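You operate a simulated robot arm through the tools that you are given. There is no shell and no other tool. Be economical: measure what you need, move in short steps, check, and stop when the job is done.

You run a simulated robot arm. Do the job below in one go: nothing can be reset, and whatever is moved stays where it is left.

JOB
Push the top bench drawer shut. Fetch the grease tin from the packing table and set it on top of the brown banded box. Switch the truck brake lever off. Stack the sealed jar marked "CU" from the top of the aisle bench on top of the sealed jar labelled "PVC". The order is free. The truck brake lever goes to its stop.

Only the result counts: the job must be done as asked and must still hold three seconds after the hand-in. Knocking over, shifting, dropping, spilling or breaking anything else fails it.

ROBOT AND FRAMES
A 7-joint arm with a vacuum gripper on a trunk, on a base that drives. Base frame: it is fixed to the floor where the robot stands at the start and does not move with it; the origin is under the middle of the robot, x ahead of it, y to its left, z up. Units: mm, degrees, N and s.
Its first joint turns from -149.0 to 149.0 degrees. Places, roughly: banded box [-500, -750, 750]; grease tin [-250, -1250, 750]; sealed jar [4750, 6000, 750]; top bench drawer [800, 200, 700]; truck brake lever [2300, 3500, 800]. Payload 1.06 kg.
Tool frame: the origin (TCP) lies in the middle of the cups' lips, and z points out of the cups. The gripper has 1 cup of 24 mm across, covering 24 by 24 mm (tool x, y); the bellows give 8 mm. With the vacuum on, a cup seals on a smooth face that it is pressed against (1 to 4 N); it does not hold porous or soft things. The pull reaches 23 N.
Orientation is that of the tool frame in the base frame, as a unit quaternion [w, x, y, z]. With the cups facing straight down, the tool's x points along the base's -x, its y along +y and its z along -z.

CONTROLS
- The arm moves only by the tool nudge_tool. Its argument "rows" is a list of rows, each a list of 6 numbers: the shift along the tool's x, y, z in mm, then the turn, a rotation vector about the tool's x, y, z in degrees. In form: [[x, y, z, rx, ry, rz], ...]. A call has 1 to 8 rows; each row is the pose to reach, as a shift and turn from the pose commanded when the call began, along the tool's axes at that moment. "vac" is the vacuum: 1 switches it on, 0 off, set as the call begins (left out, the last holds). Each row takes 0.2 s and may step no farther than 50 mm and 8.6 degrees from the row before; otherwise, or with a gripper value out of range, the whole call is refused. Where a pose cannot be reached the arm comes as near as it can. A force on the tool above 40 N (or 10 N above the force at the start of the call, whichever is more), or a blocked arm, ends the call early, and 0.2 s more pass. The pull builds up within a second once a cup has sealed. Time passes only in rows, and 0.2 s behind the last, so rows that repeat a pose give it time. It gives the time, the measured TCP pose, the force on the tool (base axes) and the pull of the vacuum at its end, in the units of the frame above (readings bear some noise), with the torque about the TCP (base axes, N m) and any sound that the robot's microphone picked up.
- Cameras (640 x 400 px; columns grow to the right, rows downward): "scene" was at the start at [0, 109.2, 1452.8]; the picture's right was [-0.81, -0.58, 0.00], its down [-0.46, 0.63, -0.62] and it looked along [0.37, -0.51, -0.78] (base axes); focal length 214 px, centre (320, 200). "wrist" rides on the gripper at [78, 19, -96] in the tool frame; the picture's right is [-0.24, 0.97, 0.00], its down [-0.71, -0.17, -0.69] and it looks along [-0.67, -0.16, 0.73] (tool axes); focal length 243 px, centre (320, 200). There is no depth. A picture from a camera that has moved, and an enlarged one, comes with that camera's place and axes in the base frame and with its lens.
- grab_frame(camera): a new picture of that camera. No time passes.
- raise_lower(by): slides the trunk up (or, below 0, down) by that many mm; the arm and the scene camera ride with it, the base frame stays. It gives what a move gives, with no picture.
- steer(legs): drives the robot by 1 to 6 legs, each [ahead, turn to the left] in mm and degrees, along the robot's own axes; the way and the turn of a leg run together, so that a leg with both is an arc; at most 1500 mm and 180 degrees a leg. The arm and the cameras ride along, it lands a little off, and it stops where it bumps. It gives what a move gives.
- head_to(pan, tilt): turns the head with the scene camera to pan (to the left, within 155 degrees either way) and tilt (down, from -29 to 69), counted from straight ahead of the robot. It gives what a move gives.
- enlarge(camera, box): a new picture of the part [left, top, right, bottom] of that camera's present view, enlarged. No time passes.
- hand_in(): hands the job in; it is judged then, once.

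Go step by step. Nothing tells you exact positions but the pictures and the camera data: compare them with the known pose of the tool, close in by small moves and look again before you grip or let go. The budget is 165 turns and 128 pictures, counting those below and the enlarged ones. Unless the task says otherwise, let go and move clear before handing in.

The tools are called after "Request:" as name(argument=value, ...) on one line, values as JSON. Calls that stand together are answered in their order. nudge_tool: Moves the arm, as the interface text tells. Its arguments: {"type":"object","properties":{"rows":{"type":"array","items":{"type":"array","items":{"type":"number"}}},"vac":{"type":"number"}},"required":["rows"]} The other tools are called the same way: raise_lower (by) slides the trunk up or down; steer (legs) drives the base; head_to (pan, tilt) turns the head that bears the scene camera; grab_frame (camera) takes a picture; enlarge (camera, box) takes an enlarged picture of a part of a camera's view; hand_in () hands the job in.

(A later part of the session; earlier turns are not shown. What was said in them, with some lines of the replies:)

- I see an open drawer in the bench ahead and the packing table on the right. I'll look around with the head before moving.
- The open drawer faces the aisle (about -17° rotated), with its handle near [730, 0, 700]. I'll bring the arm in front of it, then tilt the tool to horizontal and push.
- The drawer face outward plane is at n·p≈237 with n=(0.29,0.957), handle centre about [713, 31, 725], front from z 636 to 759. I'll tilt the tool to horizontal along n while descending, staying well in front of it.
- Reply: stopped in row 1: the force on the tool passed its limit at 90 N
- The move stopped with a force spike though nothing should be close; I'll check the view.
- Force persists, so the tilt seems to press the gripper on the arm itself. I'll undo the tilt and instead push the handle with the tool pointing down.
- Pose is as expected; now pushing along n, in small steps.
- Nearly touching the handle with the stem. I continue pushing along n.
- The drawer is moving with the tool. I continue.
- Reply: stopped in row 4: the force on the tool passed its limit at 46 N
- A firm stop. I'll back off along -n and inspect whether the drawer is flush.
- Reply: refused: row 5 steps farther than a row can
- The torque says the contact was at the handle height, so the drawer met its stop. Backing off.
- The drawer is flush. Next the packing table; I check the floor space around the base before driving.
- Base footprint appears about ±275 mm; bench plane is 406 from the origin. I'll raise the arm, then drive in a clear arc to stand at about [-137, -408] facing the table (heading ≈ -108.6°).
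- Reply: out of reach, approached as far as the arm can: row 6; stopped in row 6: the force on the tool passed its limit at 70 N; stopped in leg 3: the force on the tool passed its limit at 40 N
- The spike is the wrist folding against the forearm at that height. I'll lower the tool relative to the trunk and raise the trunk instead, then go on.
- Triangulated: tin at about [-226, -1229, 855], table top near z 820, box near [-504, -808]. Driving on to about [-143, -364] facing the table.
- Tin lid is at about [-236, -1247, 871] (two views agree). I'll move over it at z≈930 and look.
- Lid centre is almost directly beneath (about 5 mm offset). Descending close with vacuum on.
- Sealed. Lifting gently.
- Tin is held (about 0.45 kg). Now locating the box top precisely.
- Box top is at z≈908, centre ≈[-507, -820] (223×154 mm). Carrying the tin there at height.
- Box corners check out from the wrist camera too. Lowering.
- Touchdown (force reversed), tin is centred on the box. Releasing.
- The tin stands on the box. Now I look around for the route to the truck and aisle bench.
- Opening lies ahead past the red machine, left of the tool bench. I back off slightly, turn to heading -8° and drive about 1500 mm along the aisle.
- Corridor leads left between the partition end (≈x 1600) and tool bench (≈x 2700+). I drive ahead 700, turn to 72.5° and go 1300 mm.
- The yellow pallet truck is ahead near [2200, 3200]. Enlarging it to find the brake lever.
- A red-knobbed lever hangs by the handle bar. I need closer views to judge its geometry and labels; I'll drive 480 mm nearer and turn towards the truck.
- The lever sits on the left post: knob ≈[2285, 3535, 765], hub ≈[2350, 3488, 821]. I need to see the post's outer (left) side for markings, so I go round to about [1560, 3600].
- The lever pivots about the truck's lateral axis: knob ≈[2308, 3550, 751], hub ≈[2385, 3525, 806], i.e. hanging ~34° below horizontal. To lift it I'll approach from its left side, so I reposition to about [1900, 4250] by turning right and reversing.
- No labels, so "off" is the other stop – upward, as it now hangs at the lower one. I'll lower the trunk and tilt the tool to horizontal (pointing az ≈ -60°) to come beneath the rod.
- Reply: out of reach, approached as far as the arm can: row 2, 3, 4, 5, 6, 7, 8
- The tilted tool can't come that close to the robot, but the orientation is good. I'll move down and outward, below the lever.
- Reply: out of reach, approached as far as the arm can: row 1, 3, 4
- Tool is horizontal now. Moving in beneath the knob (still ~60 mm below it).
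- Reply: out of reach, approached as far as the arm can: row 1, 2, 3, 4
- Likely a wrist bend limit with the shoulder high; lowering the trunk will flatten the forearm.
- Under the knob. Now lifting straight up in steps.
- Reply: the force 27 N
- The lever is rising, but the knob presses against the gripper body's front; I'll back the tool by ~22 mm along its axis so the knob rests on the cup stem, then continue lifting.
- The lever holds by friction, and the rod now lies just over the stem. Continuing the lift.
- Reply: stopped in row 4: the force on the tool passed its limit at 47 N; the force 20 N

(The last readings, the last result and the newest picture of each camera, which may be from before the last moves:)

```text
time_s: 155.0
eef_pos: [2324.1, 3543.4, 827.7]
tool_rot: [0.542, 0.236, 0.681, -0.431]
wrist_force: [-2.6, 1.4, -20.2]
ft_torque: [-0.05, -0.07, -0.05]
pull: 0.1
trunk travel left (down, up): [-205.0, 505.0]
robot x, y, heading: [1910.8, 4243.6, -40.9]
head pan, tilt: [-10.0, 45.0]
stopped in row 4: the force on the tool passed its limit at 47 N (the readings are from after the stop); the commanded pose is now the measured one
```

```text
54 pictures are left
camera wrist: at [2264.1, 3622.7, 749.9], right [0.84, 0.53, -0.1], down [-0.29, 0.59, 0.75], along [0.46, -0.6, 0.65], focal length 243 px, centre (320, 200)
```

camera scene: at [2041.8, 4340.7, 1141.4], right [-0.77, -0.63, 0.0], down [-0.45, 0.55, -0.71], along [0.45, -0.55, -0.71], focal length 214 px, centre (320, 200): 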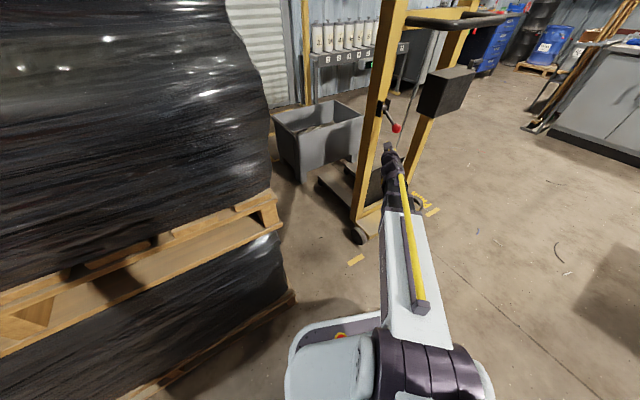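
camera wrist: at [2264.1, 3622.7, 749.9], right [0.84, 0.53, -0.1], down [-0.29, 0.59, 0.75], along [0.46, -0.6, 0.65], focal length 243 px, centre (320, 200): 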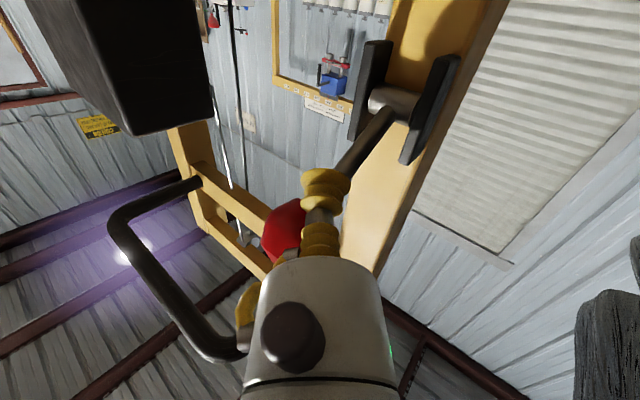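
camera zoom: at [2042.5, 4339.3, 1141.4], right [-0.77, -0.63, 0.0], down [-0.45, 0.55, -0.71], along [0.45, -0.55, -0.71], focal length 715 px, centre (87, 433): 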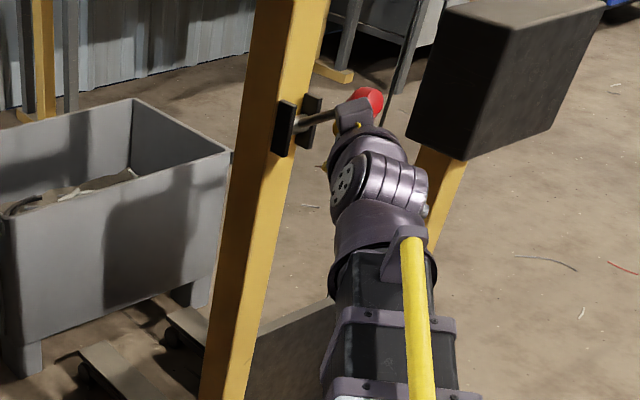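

A firm stop (47 N vs ~4 N moving force). Withdrawing downward and checking the lever.

Request:
nudge_tool(rows=[[14, 5, 0, 0, 0, 0], [42, 15, 0, 0, 0, 0], [75, 26, 0, 0, 0, 0], [110, 38, 0, 0, 0, 0], [150, 52, -5, 0, 0, 0], [150, 52, -50, 0, 0, 0], [150, 52, -90, 0, 0, 0]])

Request:
enlarge(camera="scene", box=[340, 70, 440, 190])

```text
time_s: 156.6
eef_pos: [2276.0, 3615.5, 673.8]
tool_rot: [0.544, 0.236, 0.679, -0.433]
wrist_force: [-0.5, -0.8, -0.1]
ft_torque: [0.03, -0.03, 0.03]
pull: 0.2
out of reach, approached as far as the arm can: row 7
trunk travel left (down, up): [-205.0, 505.0]
robot x, y, heading: [1916.0, 4243.3, -40.8]
head pan, tilt: [-10.0, 45.0]
```

```text
3.33 times, centred on (390, 130) of scene
camera zoom: at [2042.0, 4340.6, 1141.4], right [-0.77, -0.63, 0.0], down [-0.45, 0.55, -0.71], along [0.45, -0.55, -0.71], focal length 715 px, centre (87, 433)
```

zoom: 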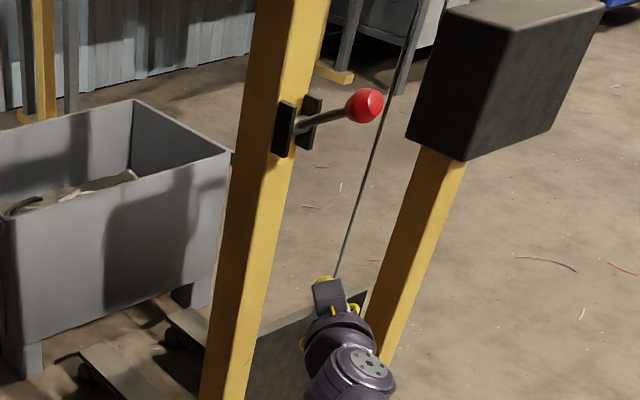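

The lever now points ~30° up, resting at its upper stop. I'll raise the trunk and turn the tool back down for the drive.

Request:
raise_lower(by=250)

Request:
nudge_tool(rows=[[0, 0, 0, -2.83, 7.69, 0], [0, 0, 0, -5.66, 15.38, 0], [0, 0, 0, -8.5, 23.1, 0], [0, 0, 0, -11.3, 30.8, 0], [0, 0, -10, -14.15, 38.45, 0], [0, 0, -20, -17, 46.1, 0], [0, 0, -30, -19.8, 53.8, 0], [0, 0, -40, -22.6, 61.5, 0]])

```text
time_s: 159.2
eef_pos: [2276.4, 3615.3, 924.4]
tool_rot: [0.544, 0.236, 0.679, -0.433]
wrist_force: [0.3, 0.0, 0.2]
ft_torque: [-0.01, 0.0, 0.03]
pull: 0.0
trunk travel left (down, up): [-455.0, 255.0]
robot x, y, heading: [1916.0, 4245.8, -40.6]
head pan, tilt: [-10.0, 45.0]
```

```text
time_s: 161.0
eef_pos: [2254.5, 3648.9, 927.3]
tool_rot: [0.156, 0.318, 0.928, -0.118]
wrist_force: [0.1, 0.1, 0.0]
ft_torque: [0.02, -0.01, 0.04]
pull: 0.1
out of reach, approached as far as the arm can: row 1
trunk travel left (down, up): [-455.0, 255.0]
robot x, y, heading: [1908.1, 4245.5, -40.5]
head pan, tilt: [-10.0, 45.0]
```

Request:
nudge_tool(rows=[[0, 0, 0, -2.4, 7.2, 0], [0, 0, 0, -4.7, 14.4, 0], [0, 0, 0, -7.05, 21.5, 0], [0, 0, 0, -7.05, 21.5, 0]])

Request:
head_to(pan=110, tilt=15)

Request:
grab_frame(camera="scene")

```text
time_s: 162.0
eef_pos: [2254.1, 3651.0, 925.2]
tool_rot: [-0.002, 0.323, 0.946, 0.001]
wrist_force: [0.0, -0.4, 0.3]
ft_torque: [0.01, 0.01, -0.02]
pull: 0.1
trunk travel left (down, up): [-455.0, 255.0]
robot x, y, heading: [1913.1, 4245.7, -40.7]
head pan, tilt: [-10.0, 45.0]
```

```text
time_s: 164.0
eef_pos: [2255.6, 3649.4, 925.3]
tool_rot: [0.0, 0.323, 0.946, 0.001]
wrist_force: [-0.7, 0.1, -0.5]
ft_torque: [0.01, -0.01, -0.01]
pull: 0.0
trunk travel left (down, up): [-455.0, 255.0]
robot x, y, heading: [1915.4, 4248.8, -40.8]
head pan, tilt: [110.0, 15.0]
```

```text
52 pictures are left
camera scene: at [2023.5, 4490.9, 1438.2], right [0.94, -0.35, 0.0], down [-0.09, -0.24, -0.97], along [0.34, 0.9, -0.26], focal length 214 px, centre (320, 200)
```

scene: 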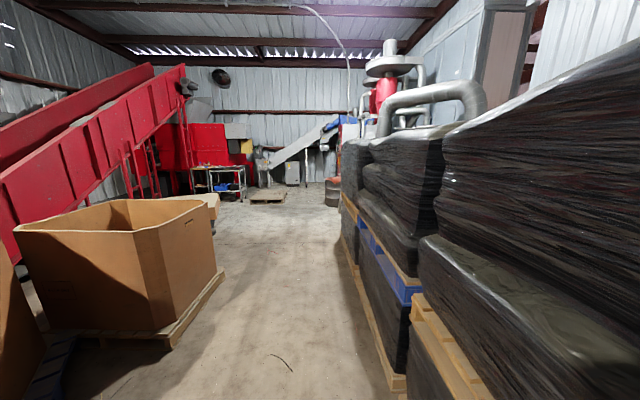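

The route runs up the aisle between gaylords and wrapped pallets (~71°). I retract and raise the arm, then turn right (away from the pallets) and drive up.

Request:
nudge_tool(rows=[[40, 16, 0, 0, 0, 0], [80, 33, 0, 0, 0, 0], [118, 49, 0, 0, 0, 0]])

Request:
raise_lower(by=250)

Request:
steer(legs=[[0, -124], [0, -123], [1400, 0], [1000, 0]])

Request:
head_to(pan=-40, tilt=20)

Request:
grab_frame(camera="scene")

```text
time_s: 164.8
eef_pos: [2191.7, 3761.5, 925.7]
tool_rot: [0.0, 0.323, 0.947, 0.0]
wrist_force: [-0.9, 0.0, -0.3]
ft_torque: [-0.01, 0.0, -0.01]
pull: 0.1
trunk travel left (down, up): [-455.0, 255.0]
robot x, y, heading: [1909.9, 4245.3, -40.6]
head pan, tilt: [110.0, 15.0]
```

```text
time_s: 167.4
eef_pos: [2191.7, 3761.3, 1177.3]
tool_rot: [-0.002, 0.323, 0.946, 0.0]
wrist_force: [-0.2, -0.3, -0.7]
ft_torque: [-0.02, 0.03, 0.02]
pull: 0.2
trunk travel left (down, up): [-705.0, 5.0]
robot x, y, heading: [1914.5, 4242.2, -40.5]
head pan, tilt: [110.0, 15.0]
```

```text
time_s: 189.4
eef_pos: [2888.3, 7022.1, 1176.5]
tool_rot: [0.0, -0.625, 0.781, -0.001]
wrist_force: [0.2, -0.1, -0.9]
ft_torque: [0.01, 0.03, 0.04]
pull: 0.0
trunk travel left (down, up): [-705.0, 5.0]
robot x, y, heading: [2570.0, 6565.4, 74.7]
head pan, tilt: [110.0, 15.0]
```

```text
time_s: 191.8
eef_pos: [2887.7, 7023.2, 1176.1]
tool_rot: [0.0, -0.625, 0.781, -0.001]
wrist_force: [0.0, 0.0, 0.4]
ft_torque: [-0.02, 0.0, -0.03]
pull: 0.0
trunk travel left (down, up): [-705.0, 5.0]
robot x, y, heading: [2569.2, 6564.6, 74.6]
head pan, tilt: [-40.0, 20.0]
```

```text
51 pictures are left
camera scene: at [2469.9, 6619.5, 1680.1], right [0.57, -0.82, 0.0], down [-0.28, -0.19, -0.94], along [0.77, 0.53, -0.34], focal length 214 px, centre (320, 200)
```

scene: 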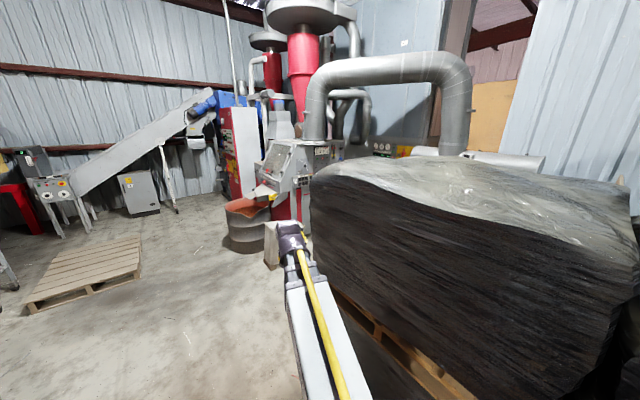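

Request:
head_to(pan=-90, tilt=5)

Request:
grab_frame(camera="scene")

```text
time_s: 192.9
eef_pos: [2887.0, 7022.1, 1176.0]
tool_rot: [-0.001, -0.626, 0.78, 0.0]
wrist_force: [-0.3, 0.2, -0.5]
ft_torque: [-0.01, -0.01, -0.01]
pull: 0.0
trunk travel left (down, up): [-705.0, 5.0]
robot x, y, heading: [2567.3, 6566.2, 74.4]
head pan, tilt: [-90.0, 5.0]
```

```text
50 pictures are left
camera scene: at [2481.7, 6542.3, 1704.4], right [-0.27, -0.96, 0.0], down [-0.08, 0.02, -1.0], along [0.96, -0.27, -0.09], focal length 214 px, centre (320, 200)
```

scene: 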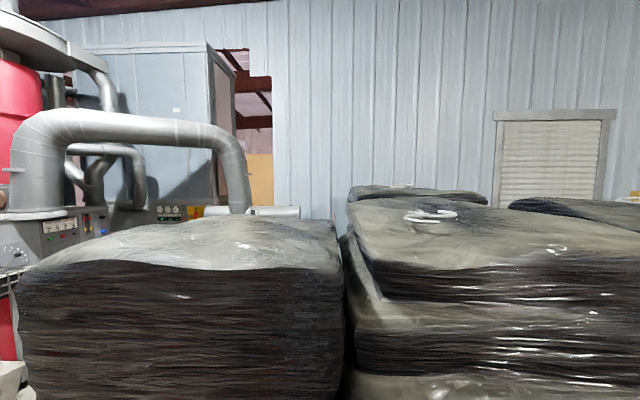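

Stacks block the view; the gap seems further along. Driving 1300 mm more and looking right.

Request:
steer(legs=[[0, -3], [1300, 0]])

Request:
head_to(pan=-75, tilt=22)

Request:
grab_frame(camera="scene")

```text
time_s: 199.9
eef_pos: [3321.0, 8249.2, 1176.7]
tool_rot: [0.0, -0.607, 0.795, 0.0]
wrist_force: [-0.4, -0.2, 0.8]
ft_torque: [0.03, 0.01, -0.01]
pull: 0.0
trunk travel left (down, up): [-705.0, 5.0]
robot x, y, heading: [2981.7, 7803.9, 72.0]
head pan, tilt: [-90.0, 5.0]
```

```text
time_s: 200.7
eef_pos: [3321.5, 8249.1, 1176.5]
tool_rot: [-0.002, -0.607, 0.795, 0.0]
wrist_force: [0.8, 1.0, -0.2]
ft_torque: [0.0, -0.02, 0.03]
pull: 0.1
trunk travel left (down, up): [-705.0, 5.0]
robot x, y, heading: [2982.9, 7802.1, 71.7]
head pan, tilt: [-75.0, 22.0]
```

```text
49 pictures are left
camera scene: at [2899.0, 7811.5, 1676.9], right [-0.06, -1.0, 0.0], down [-0.37, 0.02, -0.93], along [0.93, -0.05, -0.37], focal length 214 px, centre (320, 200)
```

scene: 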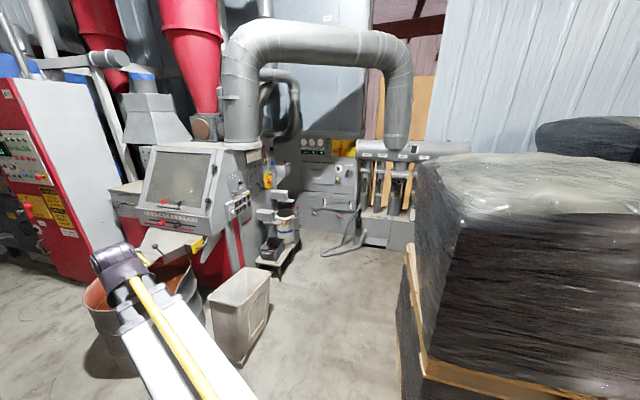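

A passage leads right between crate/granulator and the stack. I drive in: 150 ahead, turn right 90°, 1100 ahead.

Request:
steer(legs=[[150, 0], [0, -90], [1100, 0]])

Request:
head_to(pan=-35, tilt=20)

Request:
grab_frame(camera="scene")

```text
time_s: 211.2
eef_pos: [4493.6, 7235.5, 1176.5]
tool_rot: [-0.001, 0.141, 0.99, 0.0]
wrist_force: [-0.3, -0.6, 0.4]
ft_torque: [0.02, -0.02, -0.01]
pull: 0.0
trunk travel left (down, up): [-705.0, 5.0]
robot x, y, heading: [4057.6, 7581.9, -19.3]
head pan, tilt: [-75.0, 22.0]
```

```text
time_s: 212.2
eef_pos: [4494.3, 7236.3, 1176.3]
tool_rot: [0.0, 0.142, 0.99, 0.0]
wrist_force: [0.6, -0.4, 0.5]
ft_torque: [0.0, 0.0, 0.02]
pull: 0.1
trunk travel left (down, up): [-705.0, 5.0]
robot x, y, heading: [4055.9, 7585.1, -19.3]
head pan, tilt: [-35.0, 20.0]
```

```text
48 pictures are left
camera scene: at [4126.2, 7684.2, 1680.1], right [-0.81, -0.58, 0.0], down [-0.2, 0.28, -0.94], along [0.55, -0.76, -0.34], focal length 214 px, centre (320, 200)
```

scene: 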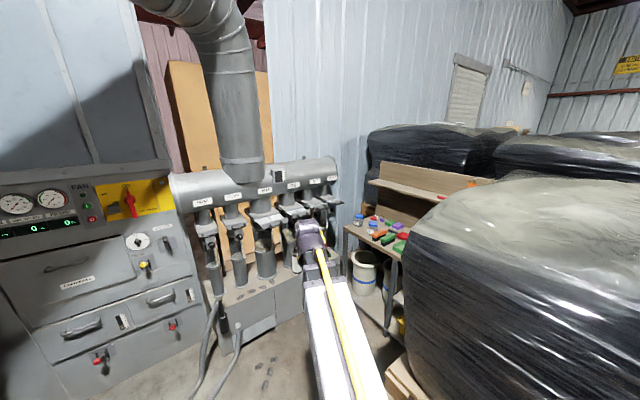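

Request:
enlarge(camera="scene", box=[320, 140, 480, 260])

Request:
grab_frame(camera="wrist")

```text
3.33 times, centred on (400, 200) of scene
camera zoom: at [4126.2, 7684.2, 1680.1], right [-0.81, -0.58, 0.0], down [-0.2, 0.28, -0.94], along [0.55, -0.76, -0.34], focal length 715 px, centre (53, 200)
```

zoom: 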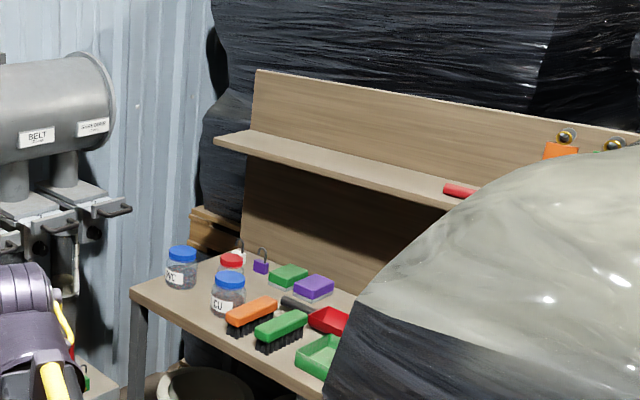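

```text
46 pictures are left
camera wrist: at [4424.5, 7274.9, 1270.6], right [0.5, 0.87, 0.0], down [0.63, -0.36, 0.68], along [0.59, -0.34, -0.73], focal length 243 px, centre (320, 200)
```

wrist: 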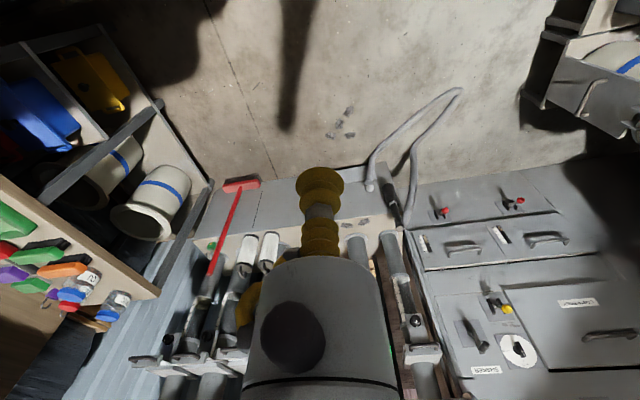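

I see the bench with the CU and PVC jars (both blue-lidded) at about [4657, 6281] and [4742, 6349], lids near z 950–1000. I drive to about [4640, 6990].

Request:
steer(legs=[[0, -26.2], [834, 0], [0, -28]])

Request:
head_to(pan=-10, tilt=40)

Request:
grab_frame(camera="scene")

Request:
grab_frame(camera="wrist")

```text
time_s: 215.4
eef_pos: [4393.4, 6968.2, 1176.5]
tool_rot: [-0.001, 0.376, 0.927, 0.001]
wrist_force: [0.6, -1.3, -0.3]
ft_torque: [0.02, -0.03, -0.02]
pull: 0.0
trunk travel left (down, up): [-705.0, 5.0]
robot x, y, heading: [4171.6, 7486.9, -47.7]
head pan, tilt: [-35.0, 20.0]
stopped in leg 2: the robot was blocked; the commanded pose is now the measured one
```

```text
time_s: 216.2
eef_pos: [4394.7, 6970.2, 1176.2]
tool_rot: [-0.001, 0.375, 0.927, -0.001]
wrist_force: [-0.2, -0.2, 0.5]
ft_torque: [0.01, 0.02, -0.01]
pull: 0.0
trunk travel left (down, up): [-705.0, 5.0]
robot x, y, heading: [4171.4, 7482.6, -47.5]
head pan, tilt: [-10.0, 40.0]
```

```text
45 pictures are left
camera scene: at [4315.0, 7562.0, 1648.8], right [-0.84, -0.54, 0.0], down [-0.35, 0.54, -0.77], along [0.41, -0.65, -0.64], focal length 214 px, centre (320, 200)
```

scene: 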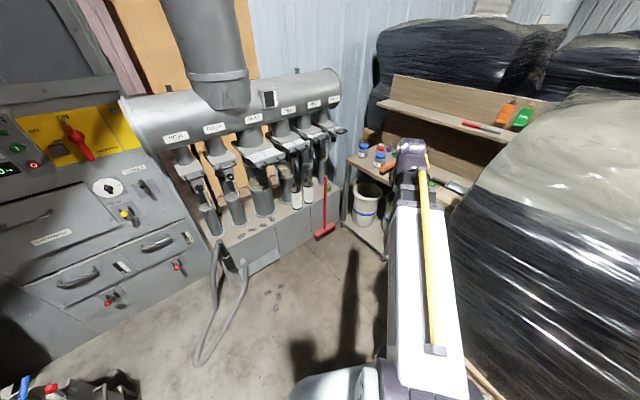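

```text
44 pictures are left
camera wrist: at [4351.8, 7036.6, 1270.6], right [0.85, 0.53, 0.0], down [0.39, -0.62, 0.68], along [0.36, -0.58, -0.73], focal length 243 px, centre (320, 200)
```

wrist: 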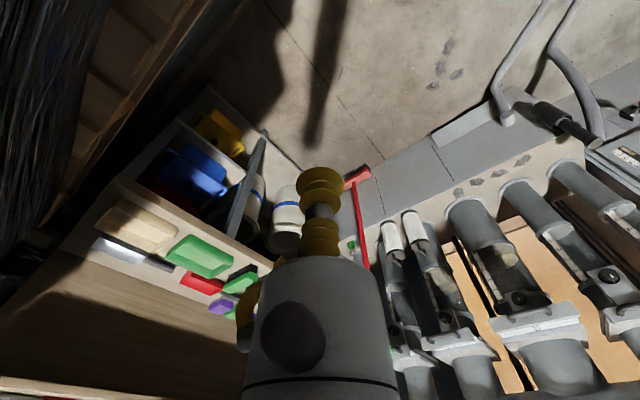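

The base bumped, probably the pallet at its front right. I look down on that side.

Request:
head_to(pan=-50, tilt=69)

Request:
grab_frame(camera="scene")

Request:
head_to(pan=20, tilt=69)

Request:
grab_frame(camera="scene")

```text
time_s: 217.3
eef_pos: [4394.9, 6969.4, 1177.0]
tool_rot: [-0.001, 0.376, 0.927, 0.001]
wrist_force: [-0.2, -0.2, -0.7]
ft_torque: [-0.01, 0.03, -0.03]
pull: 0.1
trunk travel left (down, up): [-705.0, 5.0]
robot x, y, heading: [4172.9, 7486.0, -47.5]
head pan, tilt: [-50.0, 68.8]
```

```text
43 pictures are left
camera scene: at [4262.0, 7578.2, 1612.6], right [-0.99, 0.13, 0.0], down [0.12, 0.92, -0.36], along [-0.05, -0.36, -0.93], focal length 214 px, centre (320, 200)
```

scene: 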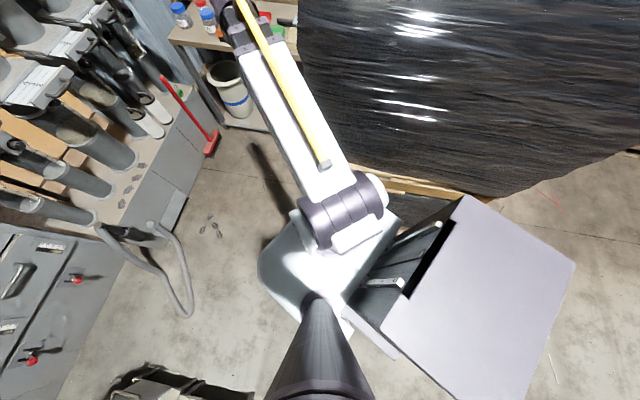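

```text
time_s: 218.7
eef_pos: [4393.9, 6968.3, 1176.4]
tool_rot: [-0.001, 0.376, 0.927, 0.0]
wrist_force: [-0.5, -0.6, 0.2]
ft_torque: [0.02, -0.04, -0.01]
pull: 0.1
trunk travel left (down, up): [-705.0, 5.0]
robot x, y, heading: [4171.3, 7484.3, -47.6]
head pan, tilt: [20.0, 68.8]
```

```text
42 pictures are left
camera scene: at [4318.8, 7607.9, 1612.6], right [-0.46, -0.89, 0.0], down [-0.83, 0.43, -0.36], along [0.32, -0.17, -0.93], focal length 214 px, centre (320, 200)
```

scene: 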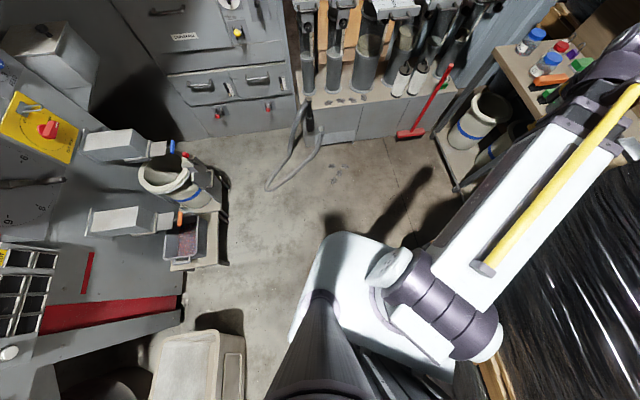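

The stack's corner (≈[4230, 7080]) blocks. I back up, swing wide to the left, then come down to about [4690, 7025].

Request:
steer(legs=[[-150, 0], [0, 37.5], [500, 0], [0, -65], [480, 0]])

Request:
head_to(pan=0, tilt=45)

Request:
grab_frame(camera="scene")

Request:
grab_frame(camera="wrist")

```text
time_s: 229.7
eef_pos: [4656.2, 6491.9, 1176.4]
tool_rot: [0.0, 0.582, 0.813, 0.0]
wrist_force: [-0.4, 0.1, -0.2]
ft_torque: [0.0, 0.01, 0.02]
pull: 0.1
trunk travel left (down, up): [-705.0, 5.0]
robot x, y, heading: [4694.3, 7051.2, -74.5]
head pan, tilt: [20.0, 68.8]
```

```text
time_s: 230.6
eef_pos: [4655.9, 6491.1, 1175.6]
tool_rot: [0.0, 0.582, 0.813, 0.001]
wrist_force: [-0.5, 0.6, 0.7]
ft_torque: [0.02, -0.03, -0.02]
pull: 0.2
trunk travel left (down, up): [-705.0, 5.0]
robot x, y, heading: [4688.6, 7051.8, -74.5]
head pan, tilt: [0.0, 45.0]
```

```text
41 pictures are left
camera scene: at [4867.8, 7062.3, 1641.4], right [-0.96, -0.27, 0.0], down [-0.19, 0.68, -0.71], along [0.19, -0.68, -0.71], focal length 214 px, centre (320, 200)
```

scene: 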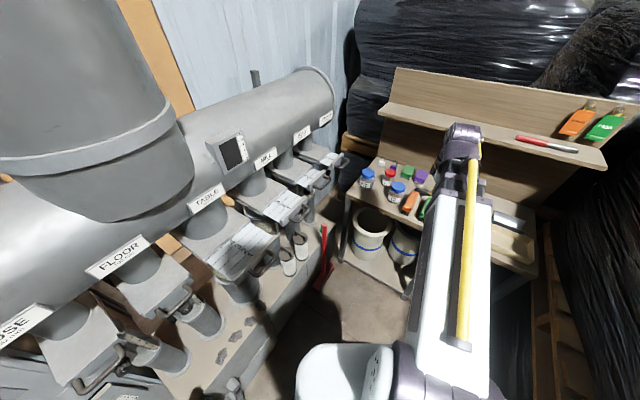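

```text
40 pictures are left
camera wrist: at [4648.6, 6570.8, 1270.6], right [1.0, 0.09, 0.0], down [0.07, -0.73, 0.68], along [0.06, -0.68, -0.73], focal length 243 px, centre (320, 200)
```

wrist: 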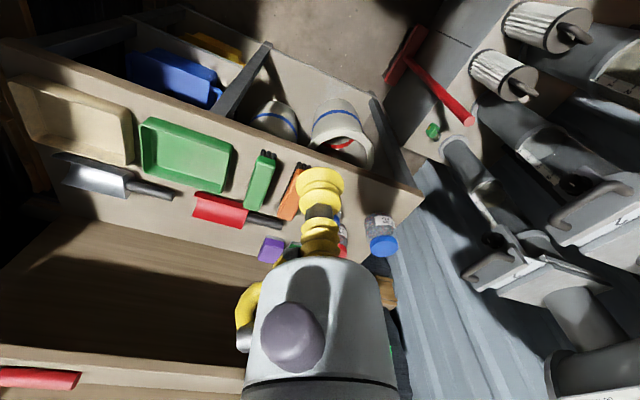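

Request:
enlarge(camera="scene", box=[345, 145, 445, 225])

Request:
enlarge(camera="wrist", box=[230, 140, 430, 290])

```text
5.00 times, centred on (395, 185) of scene
camera zoom: at [4867.8, 7062.3, 1641.4], right [-0.96, -0.27, 0.0], down [-0.19, 0.68, -0.71], along [0.19, -0.68, -0.71], focal length 1072 px, centre (-55, 275)
```

zoom: 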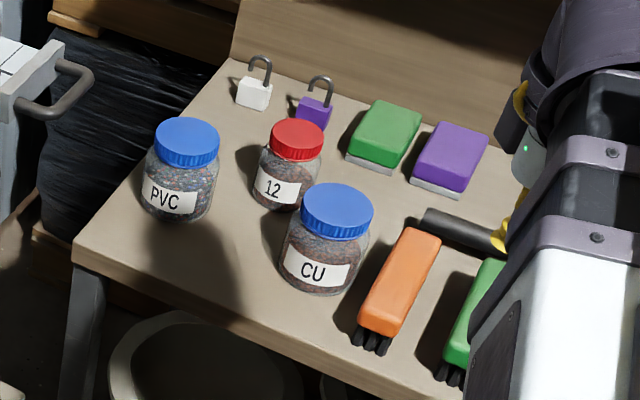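

```text
2.67 times, centred on (330, 215) of wrist
camera zoom: at [4648.6, 6570.8, 1270.6], right [1.0, 0.09, 0.0], down [0.07, -0.73, 0.68], along [0.06, -0.68, -0.73], focal length 647 px, centre (293, 160)
```

zoom: 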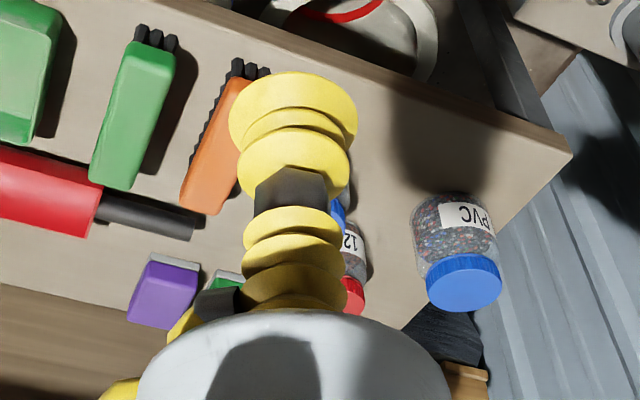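

Labels confirmed: PVC lid ≈[4864, 6063, 895], CU lid ≈[4701, 6142, ~895]. PVC is slightly out of reach, so I move 150 mm closer.

Request:
steer(legs=[[150, 0]])

Request:
enlarge(camera="scene", box=[345, 145, 445, 225])

Request:
grab_frame(camera="wrist")

```text
time_s: 231.9
eef_pos: [4696.3, 6346.4, 1175.0]
tool_rot: [-0.001, 0.583, 0.813, 0.0]
wrist_force: [0.4, -0.1, -0.3]
ft_torque: [0.02, 0.01, 0.0]
pull: 0.1
trunk travel left (down, up): [-705.0, 5.0]
robot x, y, heading: [4732.8, 6903.3, -74.5]
head pan, tilt: [0.0, 45.0]
```

```text
5.00 times, centred on (395, 185) of scene
camera zoom: at [4908.2, 6916.8, 1641.4], right [-0.96, -0.27, 0.0], down [-0.19, 0.68, -0.71], along [0.19, -0.68, -0.71], focal length 1072 px, centre (-55, 275)
```

zoom: 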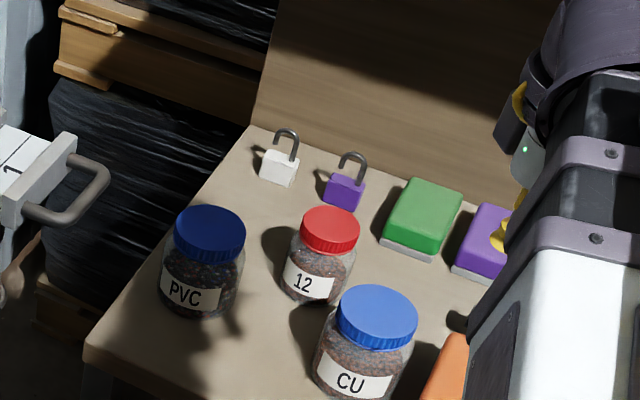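

```text
36 pictures are left
camera wrist: at [4689.1, 6425.4, 1270.4], right [1.0, 0.09, 0.0], down [0.07, -0.73, 0.68], along [0.06, -0.68, -0.73], focal length 243 px, centre (320, 200)
```

wrist: 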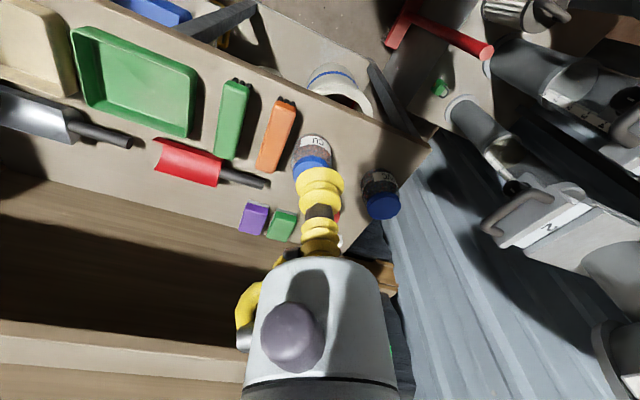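

Moving above the CU lid at z≈960.

Request:
nudge_tool(rows=[[-28, -9, 31, 0, 0, 0], [-55, -18, 61, 0, 0, 0], [-83, -27, 92, 0, 0, 0], [-110, -36, 123, 0, 0, 0], [-138, -45, 154, 0, 0, 0], [-166, -54, 184, 0, 0, 0], [-193, -62.5, 215, 0, 0, 0]])

Request:
grab_frame(camera="wrist")

Request:
enlarge(camera="scene", box=[345, 145, 445, 225])

```text
time_s: 233.5
eef_pos: [4697.5, 6142.8, 960.2]
tool_rot: [0.0, 0.581, 0.814, 0.0]
wrist_force: [0.9, -1.0, -0.5]
ft_torque: [-0.01, 0.01, -0.05]
pull: 0.0
trunk travel left (down, up): [-705.0, 5.0]
robot x, y, heading: [4733.8, 6906.1, -74.4]
head pan, tilt: [0.0, 45.0]
```

```text
35 pictures are left
camera wrist: at [4690.8, 6222.4, 1054.5], right [1.0, 0.09, 0.0], down [0.07, -0.73, 0.68], along [0.06, -0.68, -0.73], focal length 243 px, centre (320, 200)
```

wrist: 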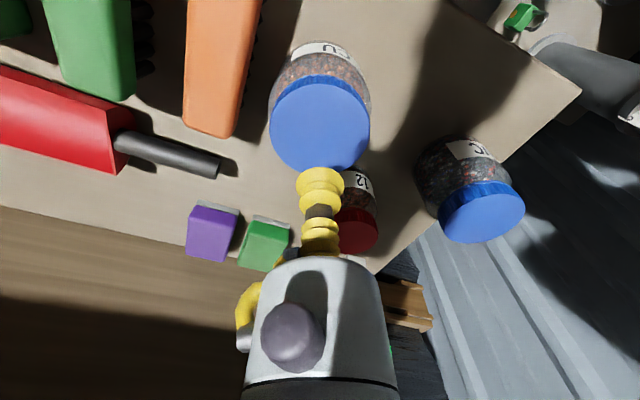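

```text
5.00 times, centred on (395, 185) of scene
camera zoom: at [4908.0, 6916.9, 1641.5], right [-0.96, -0.27, 0.0], down [-0.19, 0.68, -0.71], along [0.19, -0.68, -0.71], focal length 1072 px, centre (-55, 275)
```

zoom: 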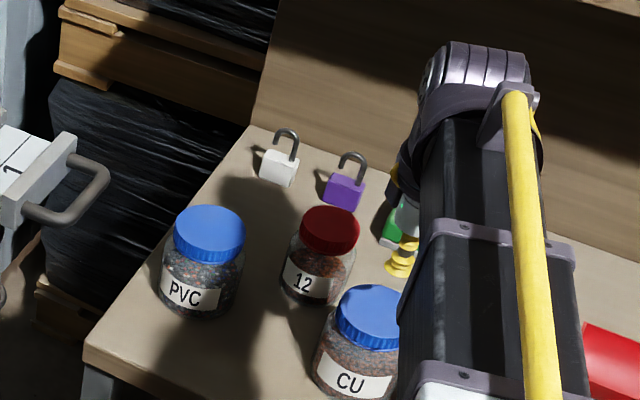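

Well aligned over the CU lid. Descending with vacuum on.

Request:
nudge_tool(rows=[[0, 0, 25, 0, 0, 0], [0, 0, 45, 0, 0, 0], [0, 0, 58, 0, 0, 0], [0, 0, 58, 0, 0, 0]], vac=1)

Request:
grab_frame(camera="wrist")

```text
time_s: 234.5
eef_pos: [4697.6, 6143.7, 902.5]
tool_rot: [-0.002, 0.582, 0.813, 0.0]
wrist_force: [0.6, -0.3, 0.9]
ft_torque: [0.01, -0.05, -0.01]
pull: 22.5
trunk travel left (down, up): [-705.0, 5.0]
robot x, y, heading: [4733.7, 6912.2, -74.4]
head pan, tilt: [0.0, 45.0]
```

```text
33 pictures are left
camera wrist: at [4691.1, 6222.5, 996.4], right [1.0, 0.09, 0.0], down [0.07, -0.73, 0.68], along [0.06, -0.68, -0.73], focal length 243 px, centre (320, 200)
```

wrist: 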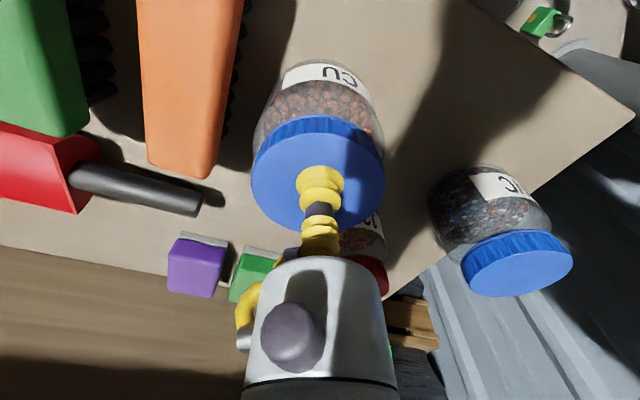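

Sealed at z≈902. Lifting the CU jar straight up.

Request:
nudge_tool(rows=[[0, 0, -5, 0, 0, 0], [0, 0, -12, 0, 0, 0], [0, 0, -30, 0, 0, 0], [0, 0, -60, 0, 0, 0], [0, 0, -100, 0, 0, 0], [0, 0, -140, 0, 0, 0], [0, 0, -140, 0, 0, 0]])

Request:
grab_frame(camera="wrist")

Request:
enlarge(camera="scene", box=[325, 125, 425, 225])

```text
time_s: 236.1
eef_pos: [4698.9, 6142.5, 1044.2]
tool_rot: [-0.001, 0.582, 0.813, 0.0]
wrist_force: [-0.5, 0.5, -10.4]
ft_torque: [0.11, -0.02, -0.01]
pull: 22.5
trunk travel left (down, up): [-705.0, 5.0]
robot x, y, heading: [4732.9, 6904.6, -74.3]
head pan, tilt: [0.0, 45.0]
```

```text
32 pictures are left
camera wrist: at [4692.3, 6222.1, 1137.5], right [1.0, 0.09, 0.0], down [0.07, -0.73, 0.68], along [0.06, -0.68, -0.73], focal length 243 px, centre (320, 200)
```

wrist: 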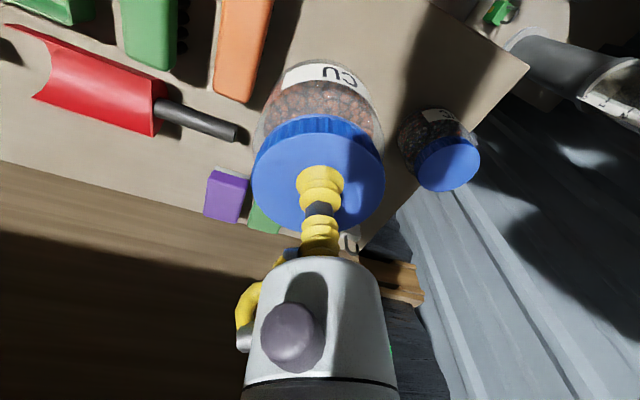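

```text
4.00 times, centred on (375, 175) of scene
camera zoom: at [4908.0, 6916.4, 1641.4], right [-0.96, -0.27, 0.0], down [-0.19, 0.68, -0.71], along [0.19, -0.68, -0.71], focal length 858 px, centre (100, 300)
```

zoom: 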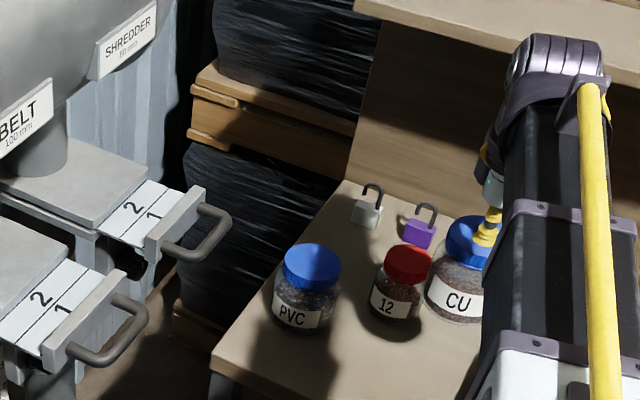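

Jar held (~1.03 kg), lid centred on the cup. PVC lid fixed at ≈[4864, 6066, 892]. Lifting a bit more and carrying over.

Request:
nudge_tool(rows=[[0, 0, -25, 0, 0, 0], [0, 0, -45, 0, 0, 0], [-21, 22, -45, 0, 0, 0], [-42, 44, -45, 0, 0, 0], [-63, 66, -45, 0, 0, 0], [-84, 88, -45, 0, 0, 0], [-105, 110, -45, 0, 0, 0], [-125.5, 132.3, -45, 0, 0, 0]])

Request:
nudge_tool(rows=[[0, 0, 0, 0, 0, 0], [0, 0, 0, 0, 0, 0]])

Request:
grab_frame(camera="wrist")

Request:
enlarge(camera="scene", box=[325, 105, 445, 225])

```text
time_s: 237.9
eef_pos: [4866.3, 6067.0, 1087.0]
tool_rot: [-0.001, 0.582, 0.813, 0.001]
wrist_force: [-0.4, -0.6, -9.9]
ft_torque: [0.08, -0.02, 0.0]
pull: 22.5
trunk travel left (down, up): [-705.0, 5.0]
robot x, y, heading: [4737.7, 6903.8, -74.3]
head pan, tilt: [0.0, 45.0]
```

```text
time_s: 238.5
eef_pos: [4865.7, 6067.9, 1087.5]
tool_rot: [-0.001, 0.583, 0.813, 0.0]
wrist_force: [-0.5, 0.0, -9.5]
ft_torque: [0.05, 0.01, -0.02]
pull: 22.9
trunk travel left (down, up): [-705.0, 5.0]
robot x, y, heading: [4733.8, 6905.6, -74.3]
head pan, tilt: [0.0, 45.0]
```

```text
30 pictures are left
camera wrist: at [4858.2, 6146.9, 1181.8], right [1.0, 0.09, 0.0], down [0.07, -0.73, 0.68], along [0.06, -0.68, -0.73], focal length 243 px, centre (320, 200)
```

wrist: 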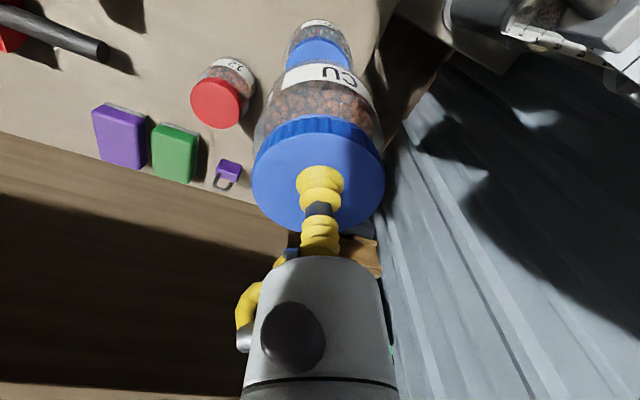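

```text
3.33 times, centred on (385, 165) of scene
camera zoom: at [4908.4, 6916.1, 1641.4], right [-0.96, -0.27, 0.0], down [-0.19, 0.68, -0.71], along [0.19, -0.68, -0.71], focal length 715 px, centre (103, 317)
```

zoom: 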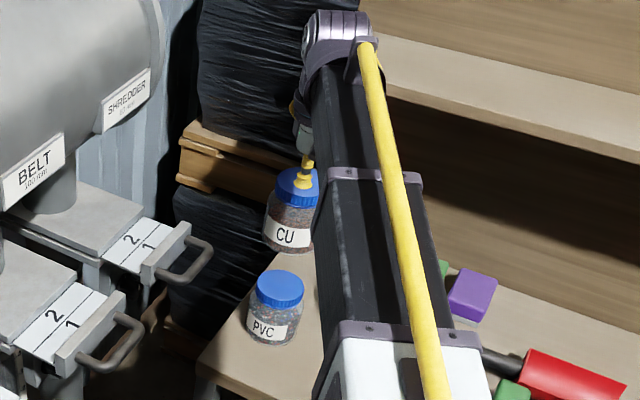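

Aligned over the PVC jar. Lowering to just above contact and checking.

Request:
nudge_tool(rows=[[0, 0, 20, 0, 0, 0], [0, 0, 40, 0, 0, 0], [0, 0, 55, 0, 0, 0], [0, 0, 65, 0, 0, 0], [0, 0, 65, 0, 0, 0]])

Request:
enlarge(camera="scene", box=[335, 125, 415, 205])

Request:
grab_frame(camera="wrist")

```text
time_s: 239.7
eef_pos: [4864.5, 6067.0, 1022.2]
tool_rot: [0.0, 0.583, 0.813, 0.001]
wrist_force: [0.3, -0.3, -9.8]
ft_torque: [0.06, -0.01, -0.08]
pull: 22.8
trunk travel left (down, up): [-705.0, 5.0]
robot x, y, heading: [4730.7, 6904.9, -74.5]
head pan, tilt: [0.0, 45.0]
```

```text
5.00 times, centred on (375, 165) of scene
camera zoom: at [4908.3, 6916.1, 1641.4], right [-0.96, -0.27, 0.0], down [-0.19, 0.68, -0.71], along [0.19, -0.68, -0.71], focal length 1072 px, centre (45, 375)
```

zoom: 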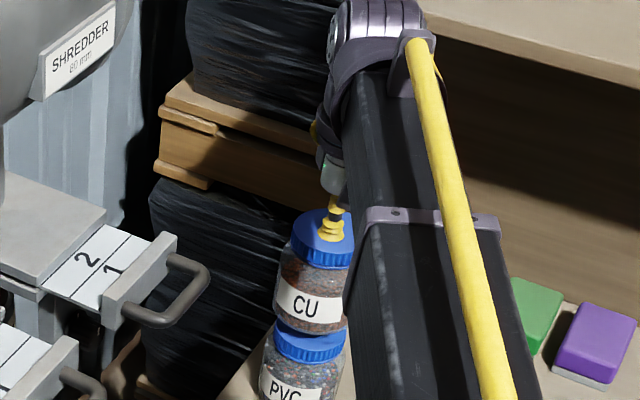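

```text
27 pictures are left
camera wrist: at [4858.1, 6146.4, 1116.4], right [1.0, 0.09, 0.0], down [0.07, -0.73, 0.68], along [0.06, -0.68, -0.73], focal length 243 px, centre (320, 200)
```

wrist: 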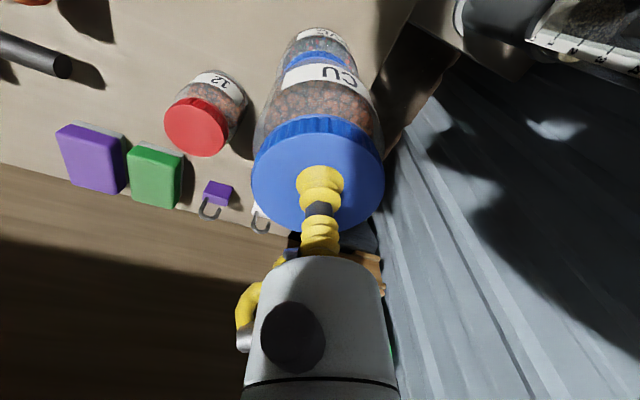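

Request:
nudge_tool(rows=[[0, 0, 4, 0, 0, 0], [0, 0, 8, 0, 0, 0], [0, 0, 11, 0, 0, 0], [0, 0, 11, 0, 0, 0]])

Request:
nudge_tool(rows=[[0, 0, 1.5, 0, 0, 0], [0, 0, 3, 0, 0, 0], [0, 0, 3, 0, 0, 0]])

Request:
nudge_tool(rows=[[0, 0, 1.5, 0, 0, 0], [0, 0, 3, 0, 0, 0], [0, 0, 3, 0, 0, 0]])

```text
time_s: 240.7
eef_pos: [4864.7, 6068.1, 1012.5]
tool_rot: [-0.001, 0.582, 0.813, 0.001]
wrist_force: [0.2, 0.3, -9.5]
ft_torque: [0.05, 0.0, 0.01]
pull: 22.8
trunk travel left (down, up): [-705.0, 5.0]
robot x, y, heading: [4733.4, 6905.5, -74.3]
head pan, tilt: [0.0, 45.0]
```

```text
time_s: 241.5
eef_pos: [4865.3, 6067.9, 1008.7]
tool_rot: [-0.002, 0.582, 0.813, 0.0]
wrist_force: [0.5, 0.2, -9.6]
ft_torque: [0.07, 0.01, -0.02]
pull: 22.7
trunk travel left (down, up): [-705.0, 5.0]
robot x, y, heading: [4735.5, 6906.0, -74.3]
head pan, tilt: [0.0, 45.0]
```

```text
time_s: 242.3
eef_pos: [4865.1, 6066.8, 1004.4]
tool_rot: [-0.001, 0.583, 0.813, 0.0]
wrist_force: [0.5, 0.2, -10.5]
ft_torque: [0.09, -0.02, -0.01]
pull: 22.4
trunk travel left (down, up): [-705.0, 5.0]
robot x, y, heading: [4732.6, 6906.7, -74.3]
head pan, tilt: [0.0, 45.0]
```

Request:
nudge_tool(rows=[[0, 0, 1.5, 0, 0, 0], [0, 0, 3, 0, 0, 0], [0, 0, 3, 0, 0, 0]])

Request:
nudge_tool(rows=[[0, 0, 1, 0, 0, 0], [0, 0, 2, 0, 0, 0], [0, 0, 2, 0, 0, 0]])

Request:
enlarge(camera="scene", box=[345, 150, 405, 210])

```text
time_s: 243.1
eef_pos: [4865.2, 6067.6, 1002.1]
tool_rot: [0.0, 0.582, 0.813, 0.0]
wrist_force: [0.1, -0.8, -9.5]
ft_torque: [0.08, 0.02, -0.05]
pull: 22.9
trunk travel left (down, up): [-705.0, 5.0]
robot x, y, heading: [4733.2, 6907.3, -74.5]
head pan, tilt: [0.0, 45.0]
```

```text
time_s: 243.9
eef_pos: [4865.2, 6068.5, 1002.3]
tool_rot: [0.0, 0.582, 0.813, 0.0]
wrist_force: [0.0, 0.6, -3.5]
ft_torque: [-0.05, -0.02, -0.04]
pull: 23.4
trunk travel left (down, up): [-705.0, 5.0]
robot x, y, heading: [4733.1, 6904.1, -74.5]
head pan, tilt: [0.0, 45.0]
```

```text
6.67 times, centred on (375, 180) of scene
camera zoom: at [4908.1, 6917.1, 1641.5], right [-0.96, -0.27, 0.0], down [-0.19, 0.68, -0.71], along [0.19, -0.68, -0.71], focal length 1430 px, centre (-47, 333)
```

zoom: 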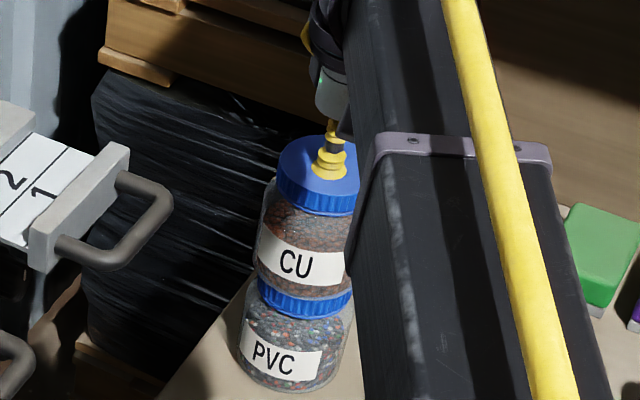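

Contact made, jars aligned. One more millimetre, then release.

Request:
nudge_tool(rows=[[0, 0, 0.8, 0, 0, 0], [0, 0, 1.5, 0, 0, 0], [0, 0, 1.5, 0, 0, 0]])

Request:
nudge_tool(rows=[[0, 0, 0, 0, 0, 0], [0, 0, 0, 0, 0, 0], [0, 0, 0, 0, 0, 0], [0, 0, 0, 0, 0, 0], [0, 0, 0, 0, 0, 0]], vac=0)

Request:
nudge_tool(rows=[[0, 0, -2, 0, 0, 0], [0, 0, -5, 0, 0, 0], [0, 0, -12, 0, 0, 0], [0, 0, -30, 0, 0, 0], [0, 0, -60, 0, 0, 0], [20, 0, -100, 0, 0, 0]])

Request:
grab_frame(camera="wrist")

Request:
enlarge(camera="scene", box=[345, 145, 425, 215])

```text
time_s: 244.7
eef_pos: [4864.5, 6067.8, 1000.3]
tool_rot: [-0.001, 0.582, 0.813, -0.001]
wrist_force: [0.2, 0.2, 5.6]
ft_torque: [-0.01, -0.03, -0.02]
pull: 22.9
trunk travel left (down, up): [-705.0, 5.0]
robot x, y, heading: [4735.8, 6904.3, -74.4]
head pan, tilt: [0.0, 45.0]
```

```text
time_s: 245.9
eef_pos: [4864.4, 6068.0, 998.0]
tool_rot: [-0.001, 0.582, 0.813, 0.0]
wrist_force: [-0.3, 0.4, 0.0]
ft_torque: [-0.01, 0.01, -0.01]
pull: 0.0
trunk travel left (down, up): [-705.0, 5.0]
robot x, y, heading: [4733.6, 6905.1, -74.5]
head pan, tilt: [0.0, 45.0]
```

```text
time_s: 247.3
eef_pos: [4858.5, 6087.8, 1100.1]
tool_rot: [0.0, 0.582, 0.813, 0.001]
wrist_force: [0.5, 0.5, -0.5]
ft_torque: [-0.03, 0.01, 0.0]
pull: 0.0
trunk travel left (down, up): [-705.0, 5.0]
robot x, y, heading: [4733.4, 6904.8, -74.4]
head pan, tilt: [0.0, 45.0]
```

```text
25 pictures are left
camera wrist: at [4851.8, 6166.1, 1194.4], right [1.0, 0.09, 0.0], down [0.07, -0.73, 0.68], along [0.06, -0.68, -0.73], focal length 243 px, centre (320, 200)
```

wrist: 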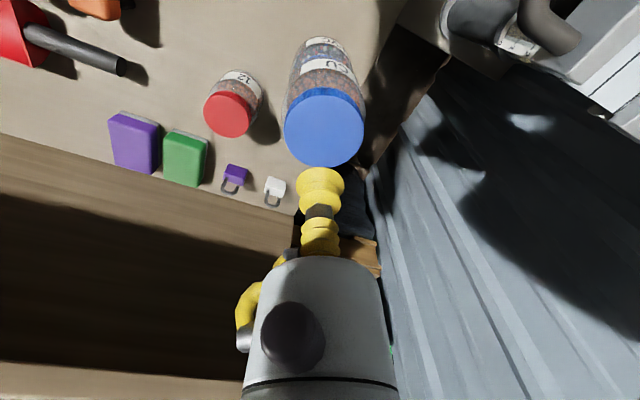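

```text
5.71 times, centred on (385, 180) of scene
camera zoom: at [4908.1, 6917.5, 1641.4], right [-0.96, -0.27, 0.0], down [-0.19, 0.68, -0.71], along [0.19, -0.68, -0.71], focal length 1226 px, centre (-51, 314)
```

zoom: 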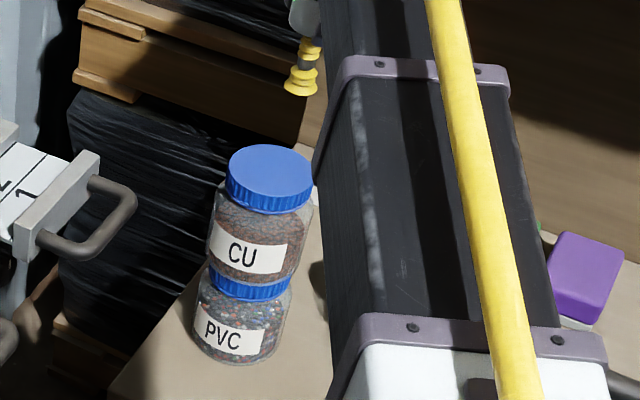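

All four parts are done: the drawer is flush, the tin is on the box, the lever is at its upper stop, and CU stands on PVC. The tool is clear, so I'm handing in.

Request:
hand_in()

```text
The job is handed in.
```

I did all four parts and handed the job in, but "off" for the brake lever is my reading and I don't have the judging result.

- **Drawer:** the top bench drawer is pushed against its stop and flush with the drawer below.
- **Grease tin:** it stands centred on the brown banded box.
- **Brake lever:** it carries no markings. I raised it from about 34° below level to its upper stop, about 30° above, taking that as "off".
- **Jars:** the "CU" jar stands on the "PVC" jar, aligned and steady when last seen.

On the way to the aisle bench the robot's base was blocked once, I think by the wrapped pallet stack. I backed off and saw nothing move, but I did not check the stack up close.
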